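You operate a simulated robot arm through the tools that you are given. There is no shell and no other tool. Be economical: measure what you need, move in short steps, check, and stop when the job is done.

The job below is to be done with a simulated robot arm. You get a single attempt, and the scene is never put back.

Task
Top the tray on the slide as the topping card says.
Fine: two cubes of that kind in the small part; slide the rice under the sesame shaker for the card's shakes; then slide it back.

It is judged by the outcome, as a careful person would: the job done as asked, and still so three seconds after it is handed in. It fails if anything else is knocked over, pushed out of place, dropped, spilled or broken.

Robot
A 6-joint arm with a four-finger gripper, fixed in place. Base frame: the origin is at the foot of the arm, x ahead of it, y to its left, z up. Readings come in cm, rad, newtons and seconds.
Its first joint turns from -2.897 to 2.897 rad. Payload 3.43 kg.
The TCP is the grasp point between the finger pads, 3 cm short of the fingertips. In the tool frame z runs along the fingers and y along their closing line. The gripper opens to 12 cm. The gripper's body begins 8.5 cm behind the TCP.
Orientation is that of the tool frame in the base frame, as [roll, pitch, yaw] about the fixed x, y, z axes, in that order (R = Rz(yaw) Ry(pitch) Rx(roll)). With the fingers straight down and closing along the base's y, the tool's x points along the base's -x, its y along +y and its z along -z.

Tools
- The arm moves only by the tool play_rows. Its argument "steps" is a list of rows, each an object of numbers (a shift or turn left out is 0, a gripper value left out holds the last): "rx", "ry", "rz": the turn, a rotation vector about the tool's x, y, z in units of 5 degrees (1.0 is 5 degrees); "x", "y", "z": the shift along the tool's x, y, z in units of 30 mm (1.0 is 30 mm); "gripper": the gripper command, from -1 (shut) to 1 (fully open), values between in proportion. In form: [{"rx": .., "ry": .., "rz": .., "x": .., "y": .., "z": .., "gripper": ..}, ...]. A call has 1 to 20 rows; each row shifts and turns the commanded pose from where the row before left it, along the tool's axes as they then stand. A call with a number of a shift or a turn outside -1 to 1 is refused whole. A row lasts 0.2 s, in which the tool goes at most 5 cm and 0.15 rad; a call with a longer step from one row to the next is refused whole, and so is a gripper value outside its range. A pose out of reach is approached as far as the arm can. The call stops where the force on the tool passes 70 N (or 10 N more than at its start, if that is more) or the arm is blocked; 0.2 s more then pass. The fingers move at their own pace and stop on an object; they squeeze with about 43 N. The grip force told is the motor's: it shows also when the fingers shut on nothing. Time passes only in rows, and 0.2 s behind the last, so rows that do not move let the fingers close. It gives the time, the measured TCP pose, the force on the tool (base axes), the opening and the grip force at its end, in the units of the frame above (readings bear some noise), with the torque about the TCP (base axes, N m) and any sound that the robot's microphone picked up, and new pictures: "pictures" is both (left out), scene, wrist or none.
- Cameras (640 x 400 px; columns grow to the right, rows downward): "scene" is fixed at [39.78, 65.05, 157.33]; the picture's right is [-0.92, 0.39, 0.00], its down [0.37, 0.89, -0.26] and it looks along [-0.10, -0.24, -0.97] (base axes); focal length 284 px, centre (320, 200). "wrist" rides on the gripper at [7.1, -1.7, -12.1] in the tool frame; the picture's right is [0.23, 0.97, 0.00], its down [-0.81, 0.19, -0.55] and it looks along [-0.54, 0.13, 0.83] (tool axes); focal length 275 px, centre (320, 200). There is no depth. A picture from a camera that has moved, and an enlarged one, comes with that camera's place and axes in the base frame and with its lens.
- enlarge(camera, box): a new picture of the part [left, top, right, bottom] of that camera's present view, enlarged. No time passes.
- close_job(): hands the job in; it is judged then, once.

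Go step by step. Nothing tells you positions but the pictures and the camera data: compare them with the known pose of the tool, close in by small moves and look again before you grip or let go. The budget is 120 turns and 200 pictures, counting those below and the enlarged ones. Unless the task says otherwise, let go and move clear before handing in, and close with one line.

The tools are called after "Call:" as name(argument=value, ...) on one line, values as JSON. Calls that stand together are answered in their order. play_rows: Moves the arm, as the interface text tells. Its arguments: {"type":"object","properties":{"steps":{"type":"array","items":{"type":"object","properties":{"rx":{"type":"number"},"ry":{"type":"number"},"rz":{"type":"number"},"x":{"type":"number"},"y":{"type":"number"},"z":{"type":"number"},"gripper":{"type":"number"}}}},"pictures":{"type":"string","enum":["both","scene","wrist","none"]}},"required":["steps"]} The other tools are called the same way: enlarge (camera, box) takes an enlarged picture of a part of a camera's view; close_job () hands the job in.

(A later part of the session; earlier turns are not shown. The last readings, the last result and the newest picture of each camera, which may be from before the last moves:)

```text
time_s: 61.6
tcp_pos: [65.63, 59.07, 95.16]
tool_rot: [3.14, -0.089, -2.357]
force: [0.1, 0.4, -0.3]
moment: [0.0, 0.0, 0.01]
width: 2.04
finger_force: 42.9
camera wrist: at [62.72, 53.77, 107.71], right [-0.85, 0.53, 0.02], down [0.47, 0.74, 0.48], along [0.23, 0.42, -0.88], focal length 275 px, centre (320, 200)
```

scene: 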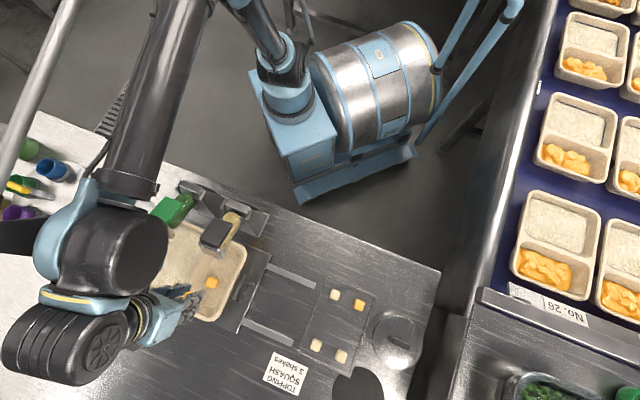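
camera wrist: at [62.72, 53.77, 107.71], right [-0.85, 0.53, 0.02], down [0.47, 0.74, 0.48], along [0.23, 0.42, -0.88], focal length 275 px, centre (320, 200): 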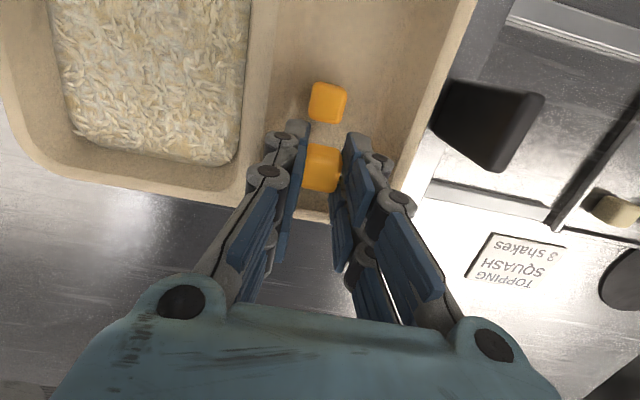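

Call:
play_rows(steps=[{"y": 0.13, "z": 0.2, "x": -0.017}, {"z": 0.2, "x": -0.017}, {"z": 0.15, "x": -0.013}, {}], pictures="wrist")

Call:
play_rows(steps=[{"z": 0.1, "x": -0.008}, {"z": 0.1, "x": -0.008}, {}], pictures="none")

```text
time_s: 62.6
tcp_pos: [65.36, 59.29, 93.53]
tool_rot: [3.139, -0.089, -2.358]
force: [0.2, -0.4, -0.7]
moment: [0.0, 0.02, -0.03]
width: 2.06
finger_force: 43.3
camera wrist: at [62.41, 54.02, 106.04], right [-0.85, 0.53, 0.02], down [0.47, 0.74, 0.48], along [0.23, 0.42, -0.88], focal length 275 px, centre (320, 200)
```

wrist: 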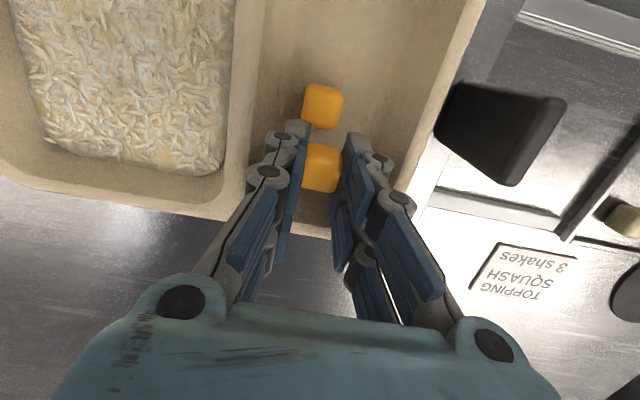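

```text
time_s: 63.4
tcp_pos: [65.43, 59.34, 92.91]
tool_rot: [3.141, -0.089, -2.356]
force: [1.3, 0.8, 21.1]
moment: [-0.54, 0.12, 0.01]
width: 2.07
finger_force: 42.4
```

The contact point works out at the first cube's corner. Raise a little, shift outward 0.7 cm, and retry.

Call:
play_rows(steps=[{"z": -0.3, "x": 0.026}, {"x": -0.23}, {"z": 0.2, "x": -0.017}, {"z": 0.1, "x": -0.008}, {}], pictures="wrist")

Call:
enlarge(camera="wrist", box=[220, 50, 440, 260])

```text
time_s: 64.6
tcp_pos: [65.9, 59.95, 92.62]
tool_rot: [3.14, -0.088, -2.356]
force: [-1.1, -0.1, 0.2]
moment: [0.0, -0.02, 0.03]
width: 2.05
finger_force: 43.0
camera wrist: at [62.87, 54.58, 105.3], right [-0.85, 0.53, 0.02], down [0.47, 0.74, 0.48], along [0.23, 0.42, -0.88], focal length 275 px, centre (320, 200)
```

wrist: 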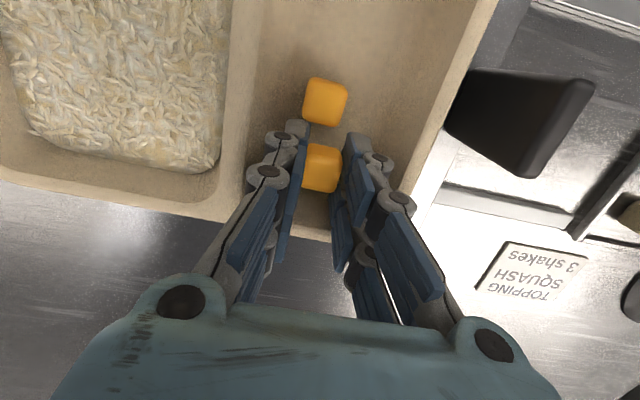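

```text
1.90 times, centred on (330, 155) of wrist
camera zoom: at [62.87, 54.58, 105.3], right [-0.85, 0.53, 0.02], down [0.47, 0.74, 0.48], along [0.23, 0.42, -0.88], focal length 524 px, centre (301, 286)
```

zoom: 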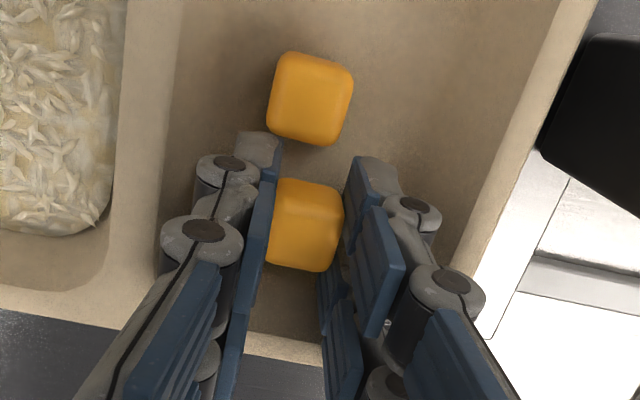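

Call:
play_rows(steps=[{"z": 0.1, "x": -0.008}, {"z": 0.07}, {}], pictures="none")

Call:
play_rows(steps=[{"z": 0.06}, {"z": 0.05}, {}], pictures="none")

```text
time_s: 65.4
tcp_pos: [65.78, 59.86, 92.32]
tool_rot: [3.14, -0.09, -2.358]
force: [-1.3, 0.6, 0.5]
moment: [0.0, -0.01, 0.0]
width: 2.05
finger_force: 42.7
```

```text
time_s: 66.2
tcp_pos: [65.67, 59.77, 91.99]
tool_rot: [3.141, -0.09, -2.355]
force: [-0.7, -0.4, -1.0]
moment: [-0.01, 0.0, 0.0]
width: 2.01
finger_force: 43.0
```

Call:
play_rows(steps=[{"z": 0.05}, {"z": 0.05}, {}], pictures="wrist")

```text
time_s: 67.0
tcp_pos: [65.67, 59.76, 91.6]
tool_rot: [-3.141, -0.088, -2.357]
force: [0.5, -0.2, -0.5]
moment: [0.0, -0.01, -0.04]
width: 2.06
finger_force: 42.6
camera wrist: at [62.72, 54.45, 104.2], right [-0.85, 0.53, 0.02], down [0.47, 0.74, 0.48], along [0.23, 0.42, -0.88], focal length 275 px, centre (320, 200)
```

wrist: 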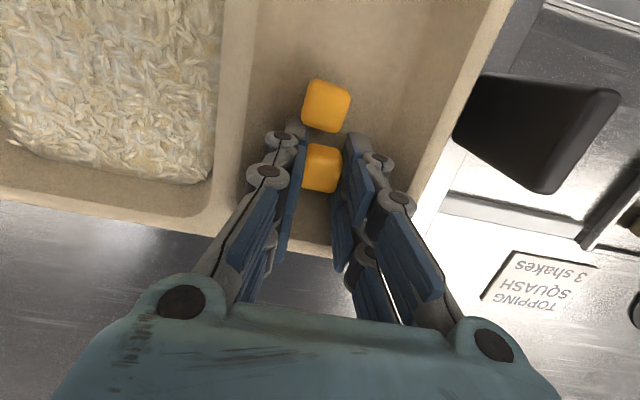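

Call:
play_rows(steps=[{"z": 0.05}, {"z": 0.05}, {}], pictures="none")

Call:
play_rows(steps=[{"z": 0.04}, {}], pictures="none")

```text
time_s: 67.8
tcp_pos: [65.68, 59.87, 91.34]
tool_rot: [3.139, -0.09, -2.356]
force: [1.4, 0.1, 20.8]
moment: [0.1, -0.14, 0.02]
width: 2.05
finger_force: 43.1
```

```text
time_s: 68.4
tcp_pos: [65.66, 59.67, 91.35]
tool_rot: [3.141, -0.089, -2.355]
force: [3.7, 2.7, 43.0]
moment: [0.3, -0.37, -0.02]
width: 2.06
finger_force: 43.0
```

On the floor now. Releasing, lifting and backing off to check.

Call:
play_rows(steps=[{"z": -0.07}, {"gripper": -0.4}, {}, {"z": -0.3, "x": 0.025}, {"z": -0.6, "x": 0.05}, {"z": -0.9}, {"z": -0.9}, {"z": -0.9}, {"z": -0.9}, {"ry": -1}, {"y": 0.9}, {"y": 0.9}, {"y": 0.9}, {"y": 0.9}, {}], pictures="both")

Call:
enlarge(camera="scene", box=[130, 180, 290, 330])

```text
time_s: 71.6
tcp_pos: [58.8, 68.23, 104.82]
tool_rot: [3.141, -0.002, -2.356]
force: [0.0, 0.3, 0.4]
moment: [0.01, -0.02, -0.06]
width: 3.59
finger_force: 0.1
camera wrist: at [55.07, 62.14, 116.85], right [-0.85, 0.52, 0.0], down [0.44, 0.71, 0.55], along [0.29, 0.47, -0.83], focal length 275 px, centre (320, 200)
```

scene: 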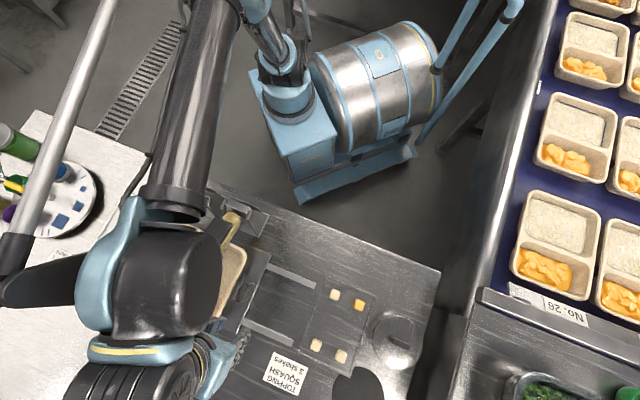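
wrist: 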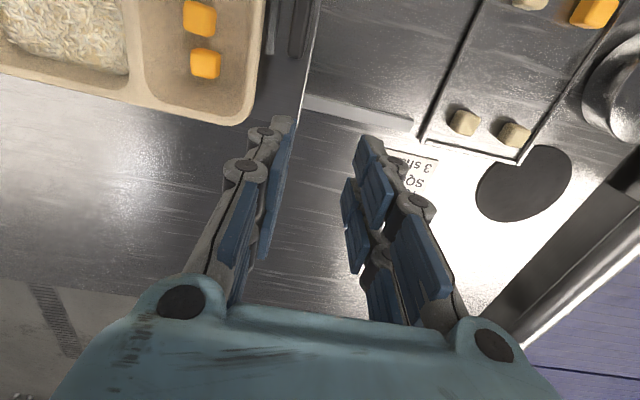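

```text
2.67 times, centred on (210, 255) of scene
camera zoom: at [39.78, 65.05, 157.33], right [-0.92, 0.39, 0.0], down [0.37, 0.89, -0.26], along [-0.1, -0.24, -0.97], focal length 759 px, centre (613, 53)
```

zoom: 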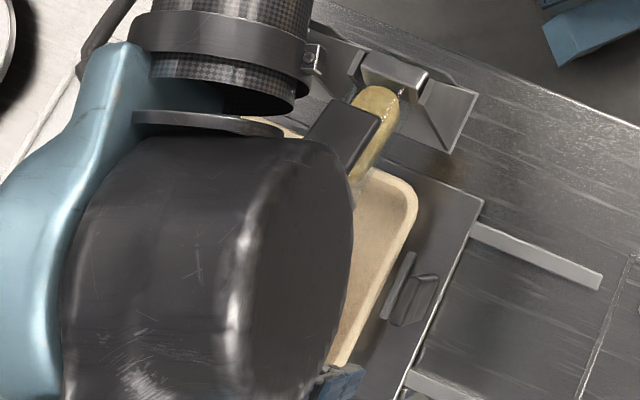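

Both squash cubes are in the small compartment. Next I'll turn the wrist and position over the slide handle.

Call:
play_rows(steps=[{"rz": 1, "gripper": 0.2}, {"rz": 1}, {"rz": 1}, {"rz": 1}, {"rz": 1}, {"rz": 1}, {"rz": 1}, {"rz": 1}, {"rz": 1}, {"rz": 1}, {"rz": 1}, {"rz": 1}, {"rz": 1}, {"rz": 1}, {"rz": 1}, {"rz": 1}, {"rz": 1}, {"rz": 1}], pictures="none")

Call:
play_rows(steps=[{"x": -0.3, "y": -0.68}, {"x": -0.3, "y": -0.68}, {"x": -0.3, "y": -0.67}, {}], pictures="wrist")

```text
time_s: 75.4
tcp_pos: [58.84, 67.9, 104.85]
tool_rot: [-3.14, -0.001, 2.356]
force: [0.5, -0.3, 0.3]
moment: [-0.04, 0.01, -0.03]
width: 7.19
finger_force: 0.1
```

```text
time_s: 76.4
tcp_pos: [56.44, 61.76, 104.81]
tool_rot: [-3.139, -0.002, 2.356]
force: [-0.1, 0.5, 0.2]
moment: [0.04, 0.0, 0.01]
width: 7.22
finger_force: 0.0
camera wrist: at [50.34, 65.79, 116.9], right [0.52, 0.85, 0.0], down [0.71, -0.44, 0.55], along [0.47, -0.29, -0.83], focal length 275 px, centre (320, 200)
```

wrist: 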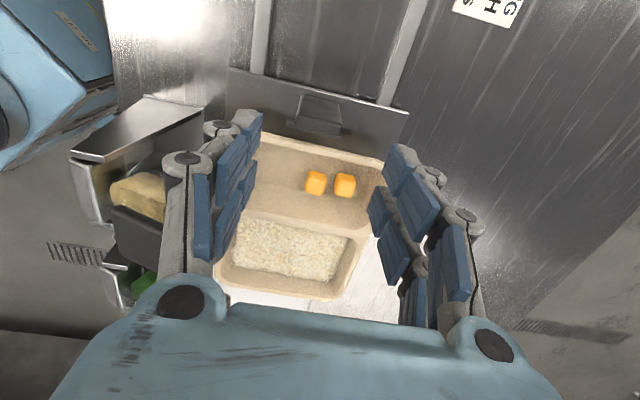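

Call:
play_rows(steps=[{"z": 0.7}, {"z": 0.7}, {"z": 0.6}, {}], pictures="wrist")

Call:
enlarge(camera="wrist", box=[210, 0, 430, 200])

```text
time_s: 77.4
tcp_pos: [56.47, 61.9, 98.97]
tool_rot: [-3.139, -0.001, 2.356]
force: [-0.2, 0.5, 0.7]
moment: [-0.03, 0.0, 0.05]
width: 7.2
finger_force: 0.0
camera wrist: at [50.3, 65.84, 110.9], right [0.52, 0.85, 0.0], down [0.71, -0.44, 0.55], along [0.47, -0.29, -0.83], focal length 275 px, centre (320, 200)
```

wrist: 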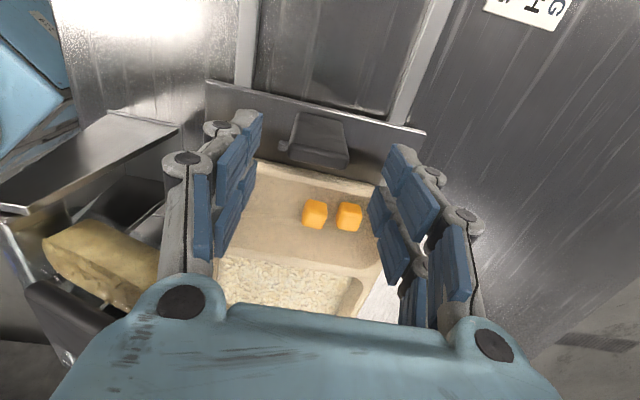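

```text
2.00 times, centred on (320, 100) of wrist
camera zoom: at [50.3, 65.84, 110.9], right [0.52, 0.85, 0.0], down [0.71, -0.44, 0.55], along [0.47, -0.29, -0.83], focal length 551 px, centre (320, 400)
```

zoom: 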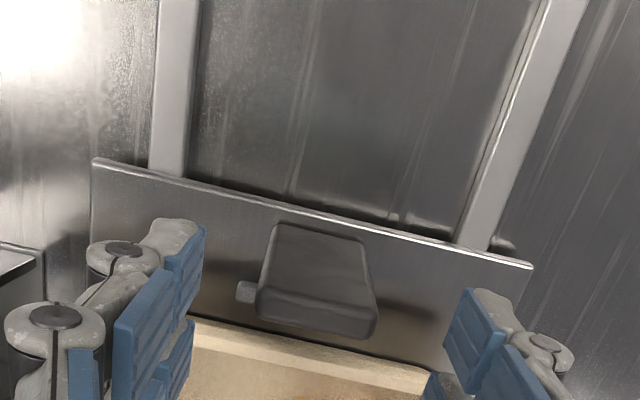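

Handle centred at about f=83.7, e=3.8, top at z≈95, directly below. Descending around it and gripping.

Call:
play_rows(steps=[{"z": 0.5}, {"z": 0.5}, {"z": 0.4}, {"z": 0.3}, {}, {"gripper": -1}, {}, {}, {}], pictures="wrist")

```text
time_s: 79.4
tcp_pos: [56.36, 61.71, 93.84]
tool_rot: [-3.138, -0.002, 2.356]
force: [-13.3, -15.2, -7.8]
moment: [-0.67, 0.33, -0.02]
width: 3.99
finger_force: 45.2
camera wrist: at [50.27, 65.75, 105.88], right [0.52, 0.85, 0.0], down [0.71, -0.44, 0.55], along [0.47, -0.29, -0.83], focal length 275 px, centre (320, 200)
```

wrist: 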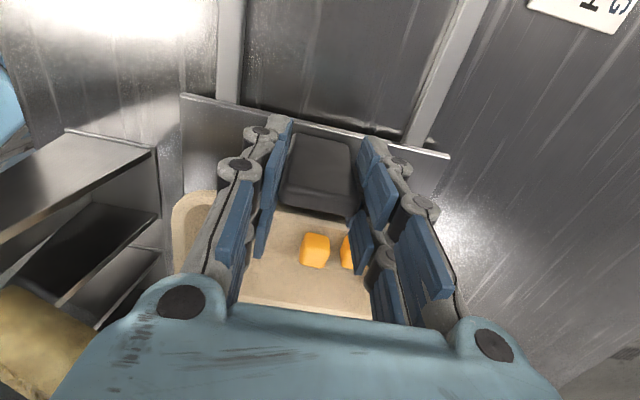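

Handle gripped. Sliding the tray about 11 cm toward the cube pad so the rice goes under the sesame shaker.

Call:
play_rows(steps=[{"y": -0.05}, {"x": 0.2}, {"x": 0.4}, {"x": 0.4}, {"x": 0.4}, {}], pictures="wrist")

```text
time_s: 80.8
tcp_pos: [53.38, 64.77, 93.81]
tool_rot: [-3.141, -0.003, 2.356]
force: [21.9, 22.9, 37.2]
moment: [0.86, -0.74, 0.02]
width: 3.98
finger_force: 45.7
camera wrist: at [47.19, 68.76, 105.79], right [0.53, 0.85, 0.0], down [0.71, -0.44, 0.55], along [0.47, -0.29, -0.83], focal length 275 px, centre (320, 200)
```

wrist: 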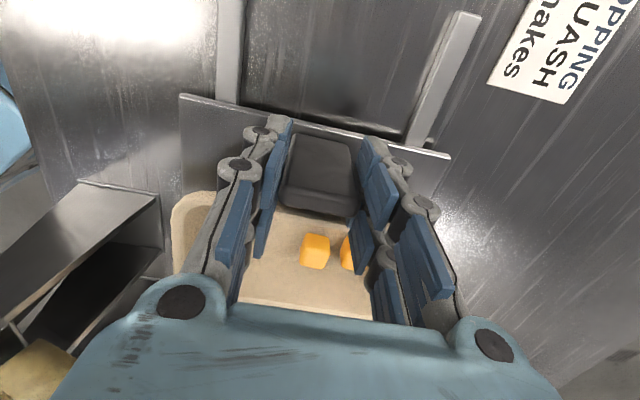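

Call:
play_rows(steps=[{"y": 0.025, "z": -0.02}, {"x": 0.4}, {"x": 0.4}, {"x": 0.4}, {"x": 0.4}, {"x": 0.4}, {}], pictures="both")

```text
time_s: 82.4
tcp_pos: [49.09, 69.18, 93.83]
tool_rot: [-3.136, -0.002, 2.358]
force: [-3.5, -3.0, -36.7]
moment: [-0.13, -0.03, 0.09]
width: 3.95
finger_force: 44.7
camera wrist: at [42.93, 73.11, 105.8], right [0.52, 0.85, 0.0], down [0.71, -0.44, 0.55], along [0.47, -0.29, -0.84], focal length 275 px, centre (320, 200)
```

scene: 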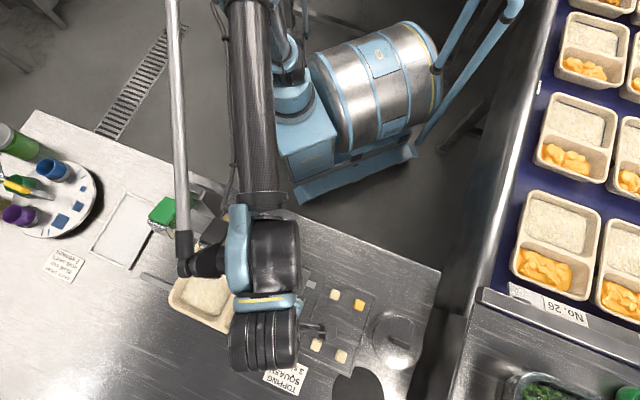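
wrist: 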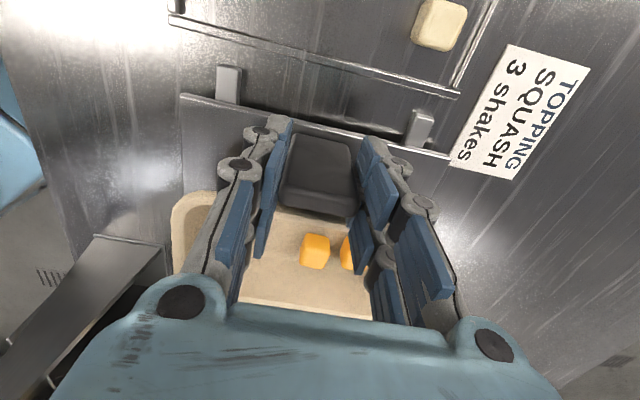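

Call:
play_rows(steps=[{"x": 0.22, "z": 0.01}, {}, {}], pictures="none")

```text
time_s: 83.2
tcp_pos: [48.63, 69.52, 93.66]
tool_rot: [-3.138, 0.0, 2.354]
force: [-7.4, -11.2, -38.5]
moment: [-0.25, 0.06, 0.0]
width: 3.98
finger_force: 45.4
```

Moved 11.0 cm. Releasing the handle, rising, and viewing the shaker.

Call:
play_rows(steps=[{"gripper": 0.2}, {}, {}, {"z": -0.4}, {"z": -0.8}, {"z": -0.9}, {"z": -0.9}, {"z": -0.9}, {"z": -0.9}, {"z": -0.9}, {"z": -0.9}, {}], pictures="both")

Call:
enlarge(camera="scene", box=[130, 180, 310, 340])

```text
time_s: 85.8
tcp_pos: [48.71, 69.55, 113.66]
tool_rot: [-3.139, -0.002, 2.356]
force: [0.0, -0.2, 0.7]
moment: [0.02, 0.0, -0.01]
width: 7.21
finger_force: 0.0
camera wrist: at [42.67, 73.5, 125.72], right [0.52, 0.85, 0.0], down [0.71, -0.44, 0.55], along [0.47, -0.29, -0.83], focal length 275 px, centre (320, 200)
```

scene: 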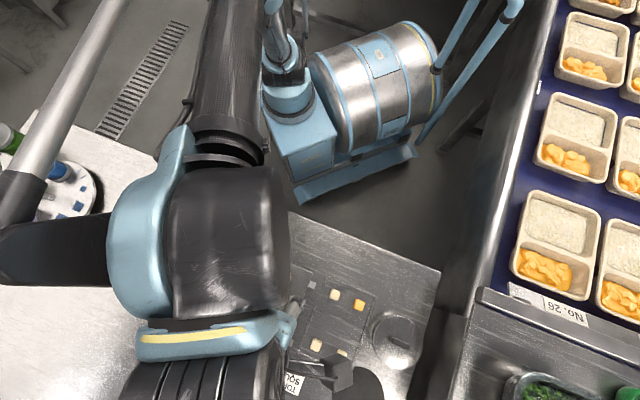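
wrist: 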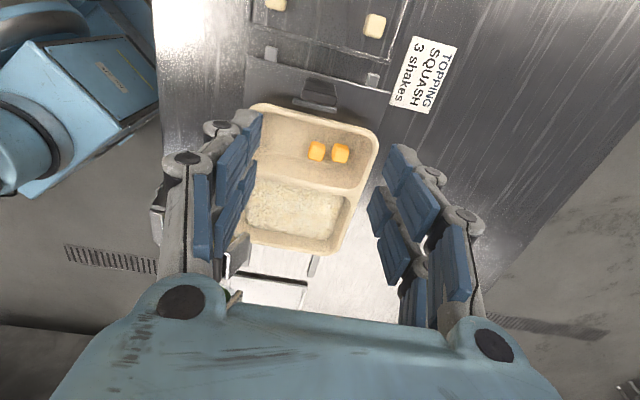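

```text
2.50 times, centred on (220, 260) of scene
camera zoom: at [39.78, 65.05, 157.33], right [-0.92, 0.39, 0.0], down [0.37, 0.89, -0.26], along [-0.1, -0.24, -0.97], focal length 711 px, centre (570, 50)
```

zoom: 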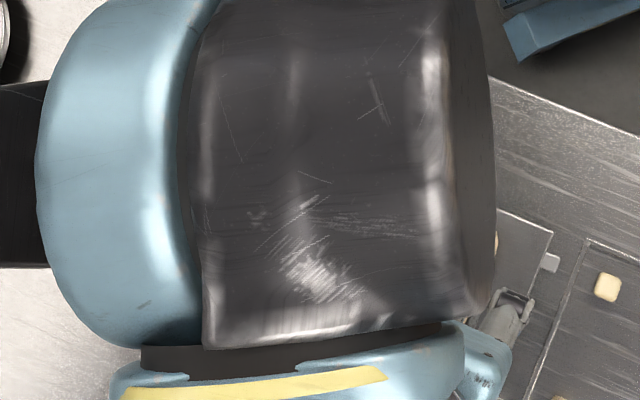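

The carriage stays in place. I'll tilt for a frontal look at the sesame shaker mechanism before operating it.

Call:
play_rows(steps=[{"x": -0.8, "y": 0.2, "z": 0.3}, {"x": -0.8, "y": 0.2, "z": 0.3}, {"x": -0.8, "y": 0.2, "z": 0.3}, {"x": -0.8, "y": 0.2, "z": 0.3}, {"rz": 1}, {"rz": 1}, {"rz": 1}, {"rz": 1}, {"rz": 1}, {"rz": 1}, {"rz": 1}, {"rz": 1}, {"rz": 1}, {"ry": -1}, {"ry": -1}, {"ry": -1}, {"ry": -1}, {"ry": -1}, {}], pictures="wrist")

Call:
enlarge(camera="wrist", box=[160, 80, 480, 300])

```text
time_s: 89.8
tcp_pos: [57.07, 64.39, 110.05]
tool_rot: [-3.138, 0.439, 1.572]
force: [-0.1, 0.8, -1.0]
moment: [0.03, 0.0, 0.0]
width: 7.21
finger_force: 0.0
camera wrist: at [55.58, 76.1, 117.86], right [0.97, 0.21, -0.1], down [0.19, -0.5, 0.84], along [0.13, -0.84, -0.53], focal length 275 px, centre (320, 200)
```

wrist: 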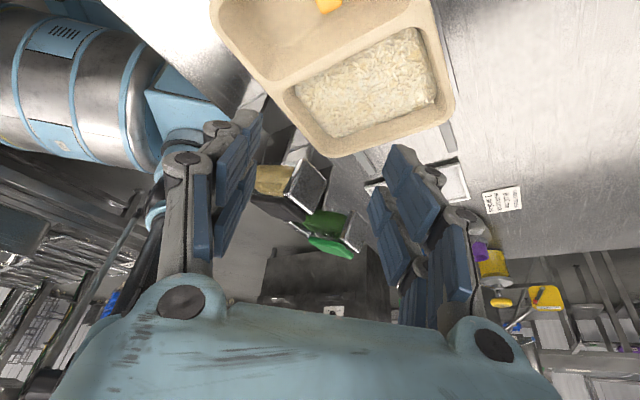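

```text
1.82 times, centred on (320, 190) of wrist
camera zoom: at [55.58, 76.1, 117.86], right [0.97, 0.21, -0.1], down [0.19, -0.5, 0.84], along [0.13, -0.84, -0.53], focal length 500 px, centre (320, 218)
```

zoom: 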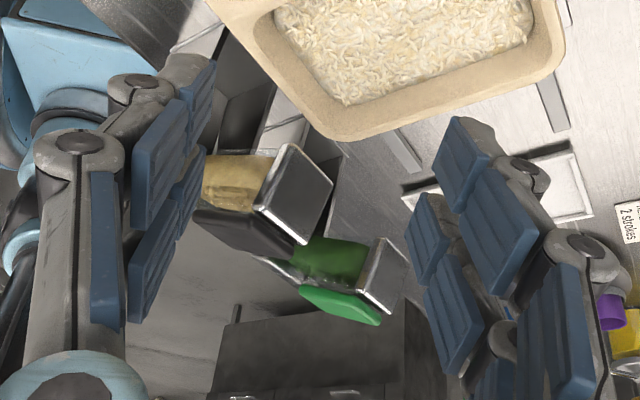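

Call:
play_rows(steps=[{"ry": 1}, {"ry": 1}, {"ry": 1}, {"ry": 1}, {"ry": 1}, {"rz": -1}, {"rz": -1}, {"rz": -1}, {"rz": -1}, {"rz": -1}, {"rz": -1}, {"rz": -1}, {"rz": -1}, {"rz": -1}, {"y": -0.83, "x": 0.5}, {"y": -0.83, "x": 0.5, "z": 0.3}, {"y": -0.83, "x": 0.5, "z": 0.3}, {"y": -0.83, "x": 0.5, "z": 0.3}, {}], pictures="none")

Call:
play_rows(steps=[{"ry": -1}, {"ry": -1}, {"ry": -1}, {"ry": -1}, {"ry": -1}, {}], pictures="wrist")

Call:
enlarge(camera="wrist", box=[200, 80, 440, 300])

```text
time_s: 93.8
tcp_pos: [45.9, 61.43, 107.36]
tool_rot: [-3.139, -0.001, 2.356]
force: [0.1, 0.1, -0.3]
moment: [0.0, 0.03, 0.03]
width: 7.19
finger_force: 0.0
```

```text
time_s: 95.2
tcp_pos: [46.0, 61.6, 107.41]
tool_rot: [-3.139, 0.435, 2.358]
force: [0.0, 0.1, 0.2]
moment: [0.01, 0.0, -0.02]
width: 7.21
finger_force: 0.1
camera wrist: at [36.61, 68.72, 115.27], right [0.54, 0.84, -0.1], down [0.49, -0.22, 0.84], along [0.68, -0.5, -0.53], focal length 275 px, centre (320, 200)
```

wrist: 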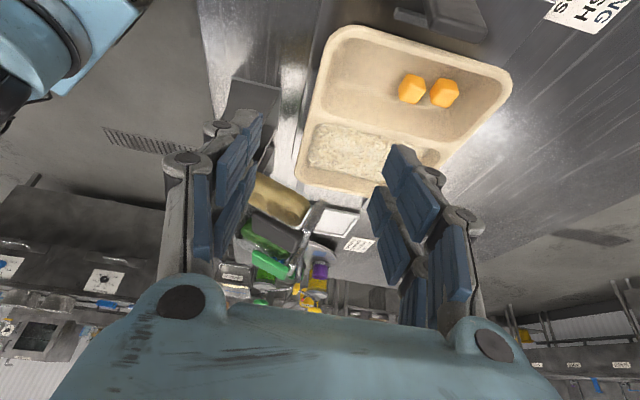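

```text
1.82 times, centred on (320, 190) of wrist
camera zoom: at [36.61, 68.72, 115.27], right [0.54, 0.84, -0.1], down [0.49, -0.22, 0.84], along [0.68, -0.5, -0.53], focal length 500 px, centre (320, 218)
```

zoom: 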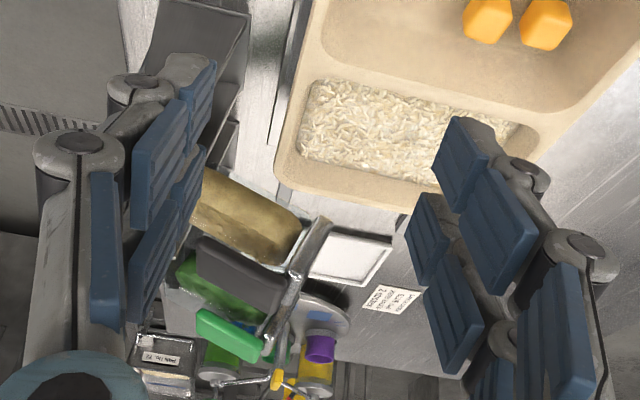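

Call:
play_rows(steps=[{"y": -0.8}, {"y": -0.8}, {"y": -0.8}, {}], pictures="wrist")

Call:
enlarge(camera="wrist", box=[220, 90, 420, 300])

```text
time_s: 96.2
tcp_pos: [40.74, 56.58, 107.48]
tool_rot: [-3.137, 0.435, 2.358]
force: [-0.3, -0.6, 0.0]
moment: [-0.03, -0.03, -0.01]
width: 7.2
finger_force: 0.0
camera wrist: at [31.44, 63.59, 115.36], right [0.54, 0.84, -0.1], down [0.49, -0.22, 0.84], along [0.68, -0.5, -0.53], focal length 275 px, centre (320, 200)
```

wrist: 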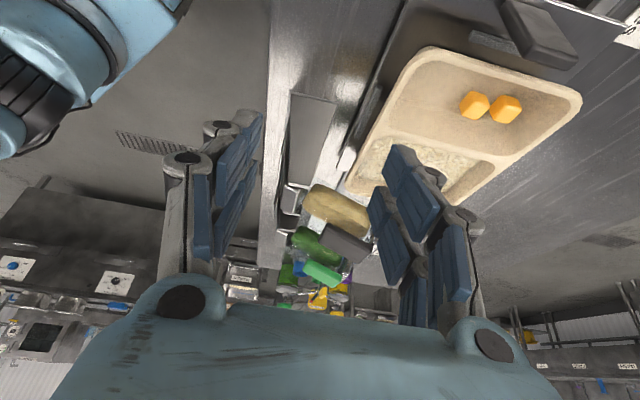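

```text
1.90 times, centred on (320, 195) of wrist
camera zoom: at [31.44, 63.59, 115.36], right [0.54, 0.84, -0.1], down [0.49, -0.22, 0.84], along [0.68, -0.5, -0.53], focal length 524 px, centre (320, 210)
```

zoom: 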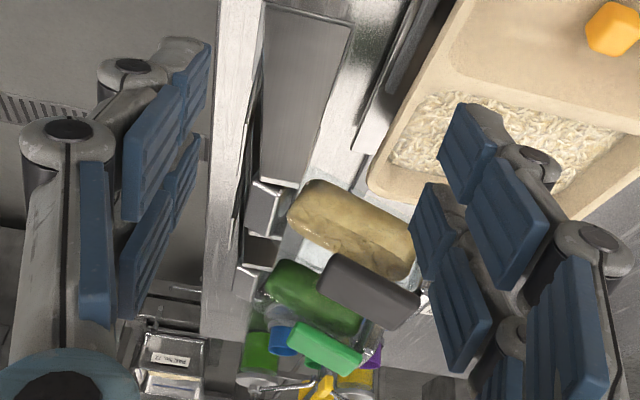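

The shaker is a horizontal bottle with a metal head in front and a black press pad on top, mounted on a bracket. I'll close the fingers, level the tool, and hover over the black pad.

Call:
play_rows(steps=[{"ry": 1, "gripper": -1}, {"ry": 1}, {"ry": 1}, {"ry": 1}, {"ry": 1}, {"z": -0.9}, {"z": -0.9}, {"x": -0.83, "y": 0.33}, {"x": -0.83, "y": 0.33}, {"x": -0.83, "y": 0.33}, {"x": -0.83, "y": 0.33}, {"x": -0.83, "y": 0.33}, {"x": -0.83, "y": 0.33}, {}], pictures="both")

Call:
enlarge(camera="wrist", box=[200, 60, 440, 260])

```text
time_s: 99.2
tcp_pos: [55.54, 50.22, 113.02]
tool_rot: [-3.141, -0.002, 2.356]
force: [0.2, 0.2, 0.1]
moment: [-0.05, -0.05, 0.03]
width: 0.01
finger_force: 33.8
camera wrist: at [49.44, 54.18, 125.01], right [0.52, 0.85, 0.0], down [0.71, -0.44, 0.55], along [0.47, -0.29, -0.83], focal length 275 px, centre (320, 200)
```

scene: 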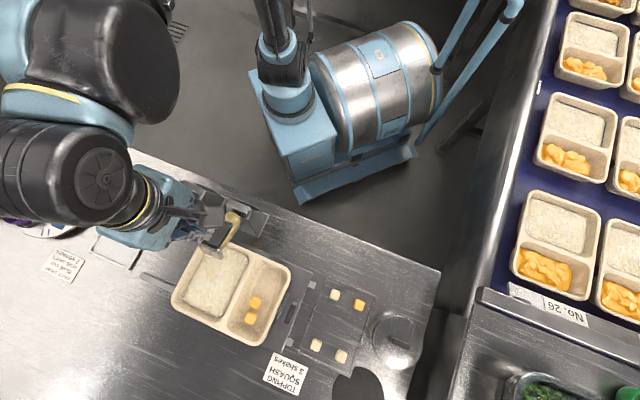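
wrist: 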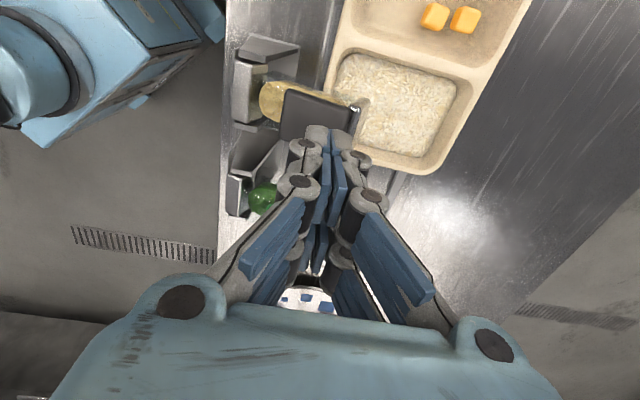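

```text
2.00 times, centred on (320, 160) of wrist
camera zoom: at [49.44, 54.18, 125.01], right [0.52, 0.85, 0.0], down [0.71, -0.44, 0.55], along [0.47, -0.29, -0.83], focal length 551 px, centre (320, 280)
```

zoom: 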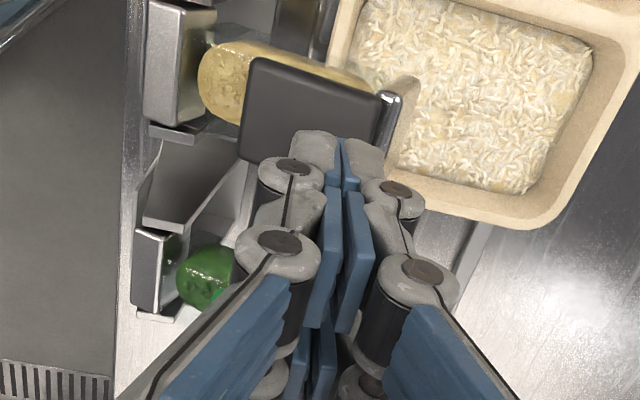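

Fingers are centred over the black pad. Lowering gently to feel it.

Call:
play_rows(steps=[{"z": 0.6}, {"z": 0.6}, {"z": 0.5}, {}], pictures="none")

Call:
play_rows(steps=[{"z": 0.1}, {"z": 0.1}, {"z": 0.1}, {}], pictures="wrist")

```text
time_s: 100.2
tcp_pos: [55.66, 50.11, 107.71]
tool_rot: [-3.141, -0.003, 2.355]
force: [1.1, 0.3, 0.6]
moment: [0.01, -0.04, 0.01]
width: 0.01
finger_force: 33.3
```

```text
time_s: 101.2
tcp_pos: [55.52, 50.24, 106.7]
tool_rot: [-3.139, -0.002, 2.357]
force: [0.6, -0.3, 1.9]
moment: [-0.02, -0.05, -0.01]
width: 0.0
finger_force: 33.2
camera wrist: at [49.42, 54.12, 118.82], right [0.52, 0.85, 0.0], down [0.71, -0.44, 0.55], along [0.47, -0.29, -0.83], focal length 275 px, centre (320, 200)
```

wrist: 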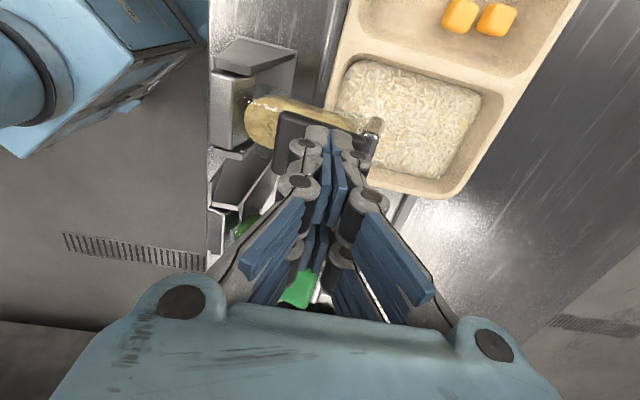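

Call:
play_rows(steps=[{"z": 0.1}, {}], pictures="none")

Call:
play_rows(steps=[{"z": 0.1}, {}], pictures="none")

```text
time_s: 101.8
tcp_pos: [55.57, 50.06, 106.56]
tool_rot: [-3.139, -0.001, 2.357]
force: [1.3, 0.2, 1.5]
moment: [0.03, -0.02, 0.02]
width: 0.01
finger_force: 32.8
```

```text
time_s: 102.4
tcp_pos: [55.49, 50.18, 106.21]
tool_rot: [-3.139, -0.002, 2.355]
force: [1.3, 0.1, 1.2]
moment: [0.01, 0.0, -0.03]
width: 0.0
finger_force: 33.6
```

Call:
play_rows(steps=[{"z": 0.1}, {}], pictures="none")

Call:
play_rows(steps=[{"z": 0.1}, {}], pictures="both")

Call:
enlarge(camera="wrist", box=[190, 20, 430, 240])

```text
time_s: 103.0
tcp_pos: [55.52, 50.12, 105.77]
tool_rot: [-3.14, -0.001, 2.356]
force: [-1.0, -0.4, 1.3]
moment: [0.0, -0.04, 0.03]
width: 0.0
finger_force: 33.6
```

```text
time_s: 103.6
tcp_pos: [55.56, 50.23, 105.53]
tool_rot: [-3.14, -0.003, 2.356]
force: [0.2, 0.7, 1.7]
moment: [-0.03, -0.02, -0.01]
width: 0.0
finger_force: 33.5
camera wrist: at [49.43, 54.15, 117.58], right [0.52, 0.85, 0.0], down [0.71, -0.44, 0.55], along [0.47, -0.29, -0.83], focal length 275 px, centre (320, 200)
```

scene: 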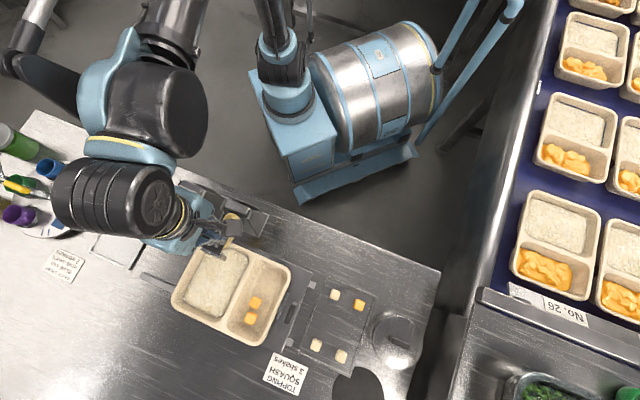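
wrist: 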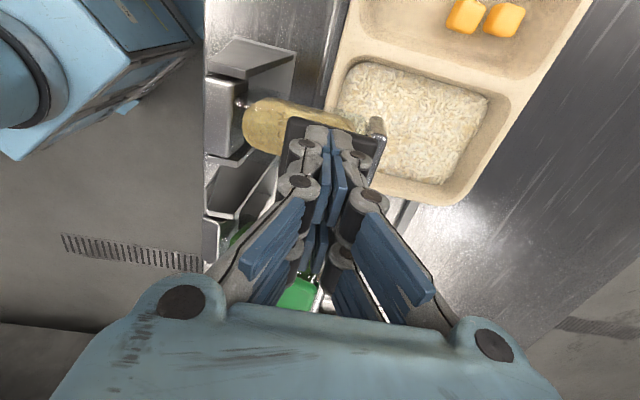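

```text
1.82 times, centred on (310, 130) of wrist
camera zoom: at [49.43, 54.15, 117.58], right [0.52, 0.85, 0.0], down [0.71, -0.44, 0.55], along [0.47, -0.29, -0.83], focal length 500 px, centre (338, 327)
```

zoom: 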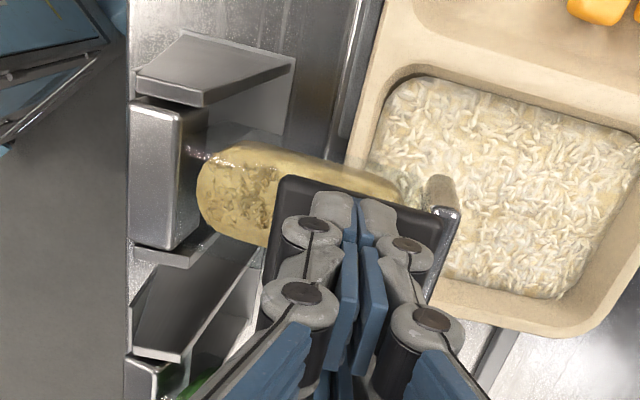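

The pad yields downward with light spring force – it is a press-down shaker. Continuing until its stop or a sound.

Call:
play_rows(steps=[{"z": 0.15}, {}], pictures="none")

Call:
play_rows(steps=[{"z": 0.15}, {}], pictures="none")

Call:
play_rows(steps=[{"z": 0.15}, {}], pictures="wrist")

```text
time_s: 104.2
tcp_pos: [55.66, 50.19, 105.17]
tool_rot: [-3.14, -0.002, 2.356]
force: [0.1, 0.6, 2.7]
moment: [0.0, -0.07, -0.01]
width: 0.0
finger_force: 33.4
```

```text
time_s: 104.8
tcp_pos: [55.54, 50.17, 104.56]
tool_rot: [-3.139, -0.003, 2.357]
force: [1.7, 0.8, 2.4]
moment: [0.03, -0.02, 0.04]
width: 0.02
finger_force: 32.7
```

```text
time_s: 105.4
tcp_pos: [55.51, 50.28, 104.19]
tool_rot: [-3.139, -0.001, 2.356]
force: [2.0, 1.0, 3.5]
moment: [-0.01, -0.01, -0.01]
width: 0.0
finger_force: 32.9
camera wrist: at [49.44, 54.21, 116.21], right [0.52, 0.85, 0.0], down [0.71, -0.44, 0.55], along [0.47, -0.29, -0.83], focal length 275 px, centre (320, 200)
```

wrist: 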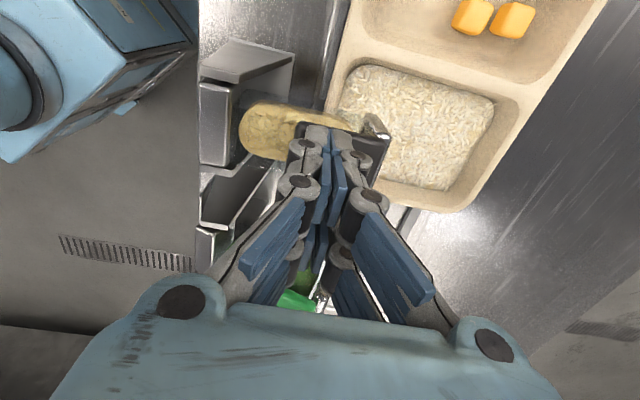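

Call:
play_rows(steps=[{"z": 0.12}, {}], pictures="none")

Call:
play_rows(steps=[{"z": 0.12}, {}], pictures="none")

Call:
play_rows(steps=[{"z": 0.12}, {}], pictures="wrist")

```text
time_s: 106.0
tcp_pos: [55.53, 50.27, 103.88]
tool_rot: [-3.14, -0.005, 2.356]
force: [1.5, 3.5, 4.2]
moment: [0.06, -0.03, 0.03]
width: 0.0
finger_force: 33.1
```

```text
time_s: 106.6
tcp_pos: [55.57, 50.13, 103.48]
tool_rot: [-3.14, -0.003, 2.356]
force: [2.8, 1.7, 4.1]
moment: [0.0, -0.07, 0.01]
width: 0.0
finger_force: 33.0
```

```text
time_s: 107.2
tcp_pos: [55.66, 50.11, 103.22]
tool_rot: [-3.139, -0.002, 2.356]
force: [3.8, 2.8, 4.0]
moment: [0.02, -0.06, 0.01]
width: 0.01
finger_force: 33.8
camera wrist: at [49.46, 54.2, 115.15], right [0.52, 0.85, 0.0], down [0.71, -0.44, 0.55], along [0.47, -0.29, -0.83], focal length 275 px, centre (320, 200)
```

wrist: 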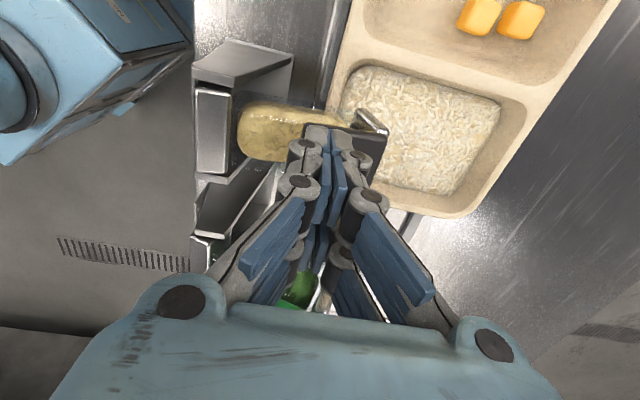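

Call:
play_rows(steps=[{"z": 0.12}, {}], pictures="none")

Call:
play_rows(steps=[{"z": 0.12}, {}], pictures="none")

Call:
play_rows(steps=[{"z": 0.12}, {}], pictures="wrist")

```text
time_s: 107.8
tcp_pos: [55.49, 50.16, 102.6]
tool_rot: [-3.14, -0.004, 2.354]
force: [3.1, 4.5, 5.1]
moment: [0.11, -0.07, 0.02]
width: 0.0
finger_force: 33.4
```

```text
time_s: 108.4
tcp_pos: [55.61, 50.41, 102.59]
tool_rot: [-3.141, 0.0, 2.355]
force: [10.9, 12.1, 42.0]
moment: [0.04, -0.03, -0.03]
width: 0.0
finger_force: 33.6
```

```text
time_s: 108.7
tcp_pos: [54.33, 50.31, 102.98]
tool_rot: [3.135, 0.006, 2.356]
force: [-1.3, -0.4, 1.4]
moment: [-0.06, 0.28, 0.03]
width: 0.03
finger_force: 33.3
stopped in row 1: the force on the tool passed its limit at 79 N (the readings are from after the stop); the commanded pose is now the measured one
camera wrist: at [48.09, 54.21, 114.94], right [0.52, 0.85, 0.01], down [0.7, -0.44, 0.56], along [0.48, -0.29, -0.83], focal length 275 px, centre (320, 200)
```

wrist: 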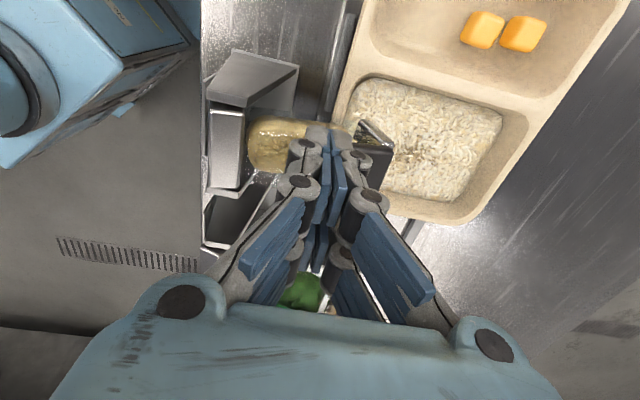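

The shaker hit its end stop (z≈102.5) and sesame appeared on the rice. I'll release fully and inspect.

Call:
play_rows(steps=[{"z": -0.4}, {"z": -0.6}, {"z": -0.7}, {"x": -0.3, "y": 0.2}, {}, {}], pictures="wrist")

Call:
enlarge(camera="wrist", box=[300, 20, 540, 220])

```text
time_s: 110.1
tcp_pos: [55.37, 49.99, 108.21]
tool_rot: [3.133, 0.006, 2.355]
force: [-0.1, 1.4, 0.5]
moment: [-0.02, 0.01, 0.0]
width: 0.0
finger_force: 33.7
camera wrist: at [49.15, 53.94, 120.11], right [0.52, 0.85, 0.01], down [0.7, -0.44, 0.56], along [0.48, -0.29, -0.83], focal length 275 px, centre (320, 200)
```

wrist: 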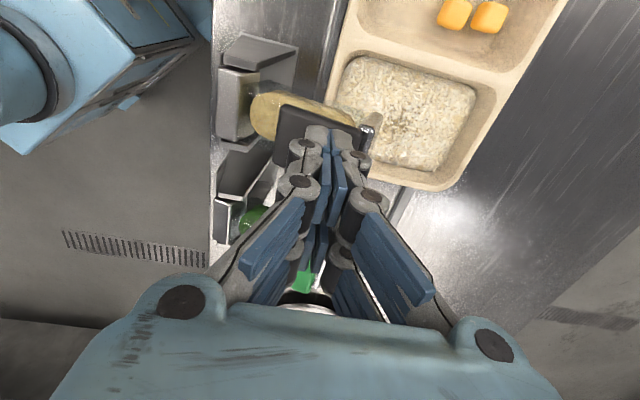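

```text
2.00 times, centred on (420, 120) of wrist
camera zoom: at [49.15, 53.94, 120.11], right [0.52, 0.85, 0.01], down [0.7, -0.44, 0.56], along [0.48, -0.29, -0.83], focal length 551 px, centre (120, 360)
```

zoom: 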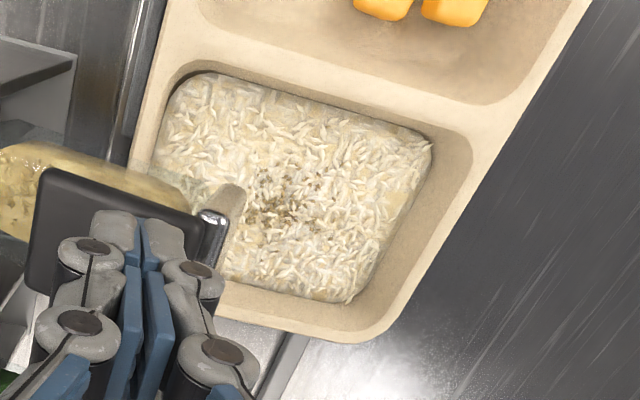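

One shake delivered and the pad sprang back. Second press.

Call:
play_rows(steps=[{"z": 0.5}, {"z": 0.5}, {"z": 0.5}, {"z": 0.3}, {"z": 0.1}, {"z": 0.06}, {}], pictures="wrist")

Call:
enlarge(camera="wrist", box=[300, 40, 540, 240])

```text
time_s: 111.6
tcp_pos: [54.29, 50.0, 103.01]
tool_rot: [3.124, 0.016, 2.357]
force: [-1.7, -0.6, 1.7]
moment: [0.01, 0.01, 0.01]
width: 0.0
finger_force: 33.2
stopped in row 7: the force on the tool passed its limit at 73 N (the readings are from after the stop); the commanded pose is now the measured one
camera wrist: at [47.79, 53.97, 114.94], right [0.52, 0.85, 0.01], down [0.7, -0.44, 0.57], along [0.49, -0.29, -0.82], focal length 275 px, centre (320, 200)
```

wrist: 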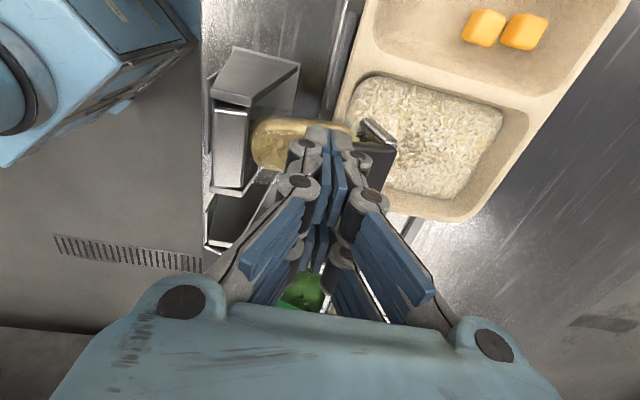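

```text
2.00 times, centred on (420, 140) of wrist
camera zoom: at [47.79, 53.97, 114.94], right [0.52, 0.85, 0.01], down [0.7, -0.44, 0.57], along [0.49, -0.29, -0.82], focal length 551 px, centre (120, 320)
```

zoom: 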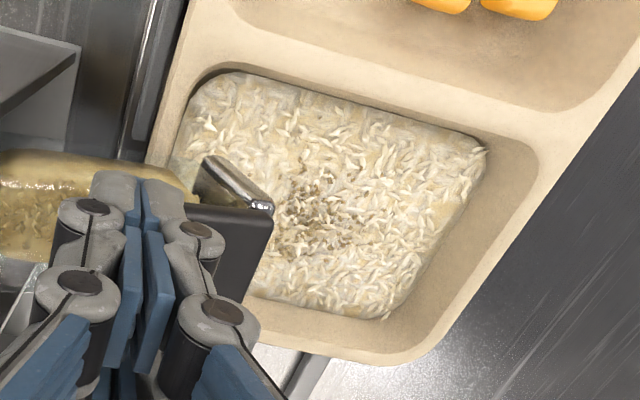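

Call:
play_rows(steps=[{"z": -0.4}, {"z": -0.6}, {"z": -0.7}, {"x": -0.3, "y": 0.25, "rx": 0.2, "ry": 0.18}, {}, {}], pictures="wrist")

Call:
enlarge(camera="wrist", box=[300, 20, 540, 220])

```text
time_s: 113.0
tcp_pos: [55.35, 49.89, 108.14]
tool_rot: [3.139, -0.002, 2.356]
force: [-0.2, -0.2, 0.2]
moment: [0.01, -0.02, 0.03]
width: 0.0
finger_force: 33.6
camera wrist: at [49.25, 53.86, 120.22], right [0.53, 0.85, 0.0], down [0.71, -0.44, 0.55], along [0.47, -0.29, -0.83], focal length 275 px, centre (320, 200)
```

wrist: 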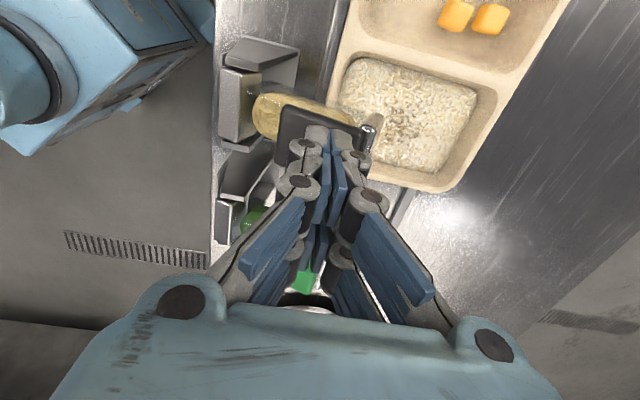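

```text
2.00 times, centred on (420, 120) of wrist
camera zoom: at [49.25, 53.86, 120.22], right [0.53, 0.85, 0.0], down [0.71, -0.44, 0.55], along [0.47, -0.29, -0.83], focal length 551 px, centre (120, 360)
```

zoom: 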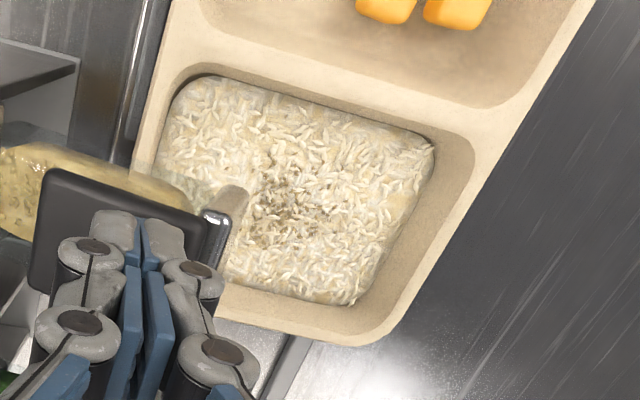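

Slightly more sesame now. Third and last press, with a little less overtravel.

Call:
play_rows(steps=[{"z": 0.5}, {"z": 0.5}, {"z": 0.5}, {"z": 0.3}, {"z": 0.1}, {}], pictures="wrist")

Call:
enlarge(camera="wrist", box=[300, 40, 540, 240])

```text
time_s: 114.4
tcp_pos: [55.31, 49.96, 102.59]
tool_rot: [3.136, -0.003, 2.355]
force: [11.3, 10.9, 44.9]
moment: [0.01, -0.07, 0.01]
width: 0.0
finger_force: 34.0
camera wrist: at [49.22, 53.93, 114.57], right [0.53, 0.85, 0.0], down [0.71, -0.44, 0.55], along [0.47, -0.29, -0.83], focal length 275 px, centre (320, 200)
```

wrist: 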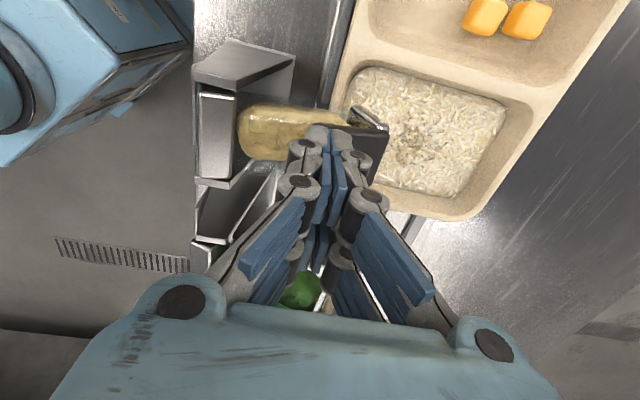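

```text
2.00 times, centred on (420, 140) of wrist
camera zoom: at [49.22, 53.93, 114.57], right [0.53, 0.85, 0.0], down [0.71, -0.44, 0.55], along [0.47, -0.29, -0.83], focal length 551 px, centre (120, 320)
```

zoom: 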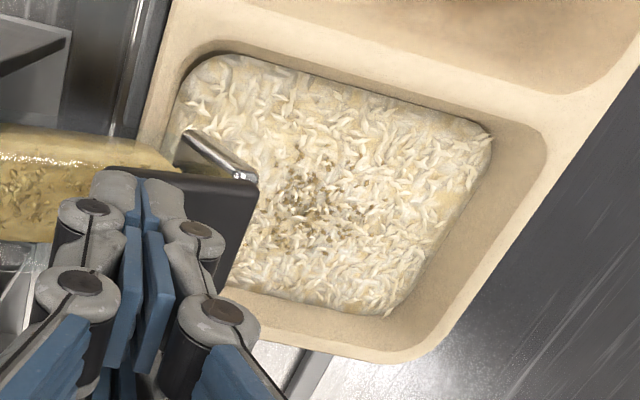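

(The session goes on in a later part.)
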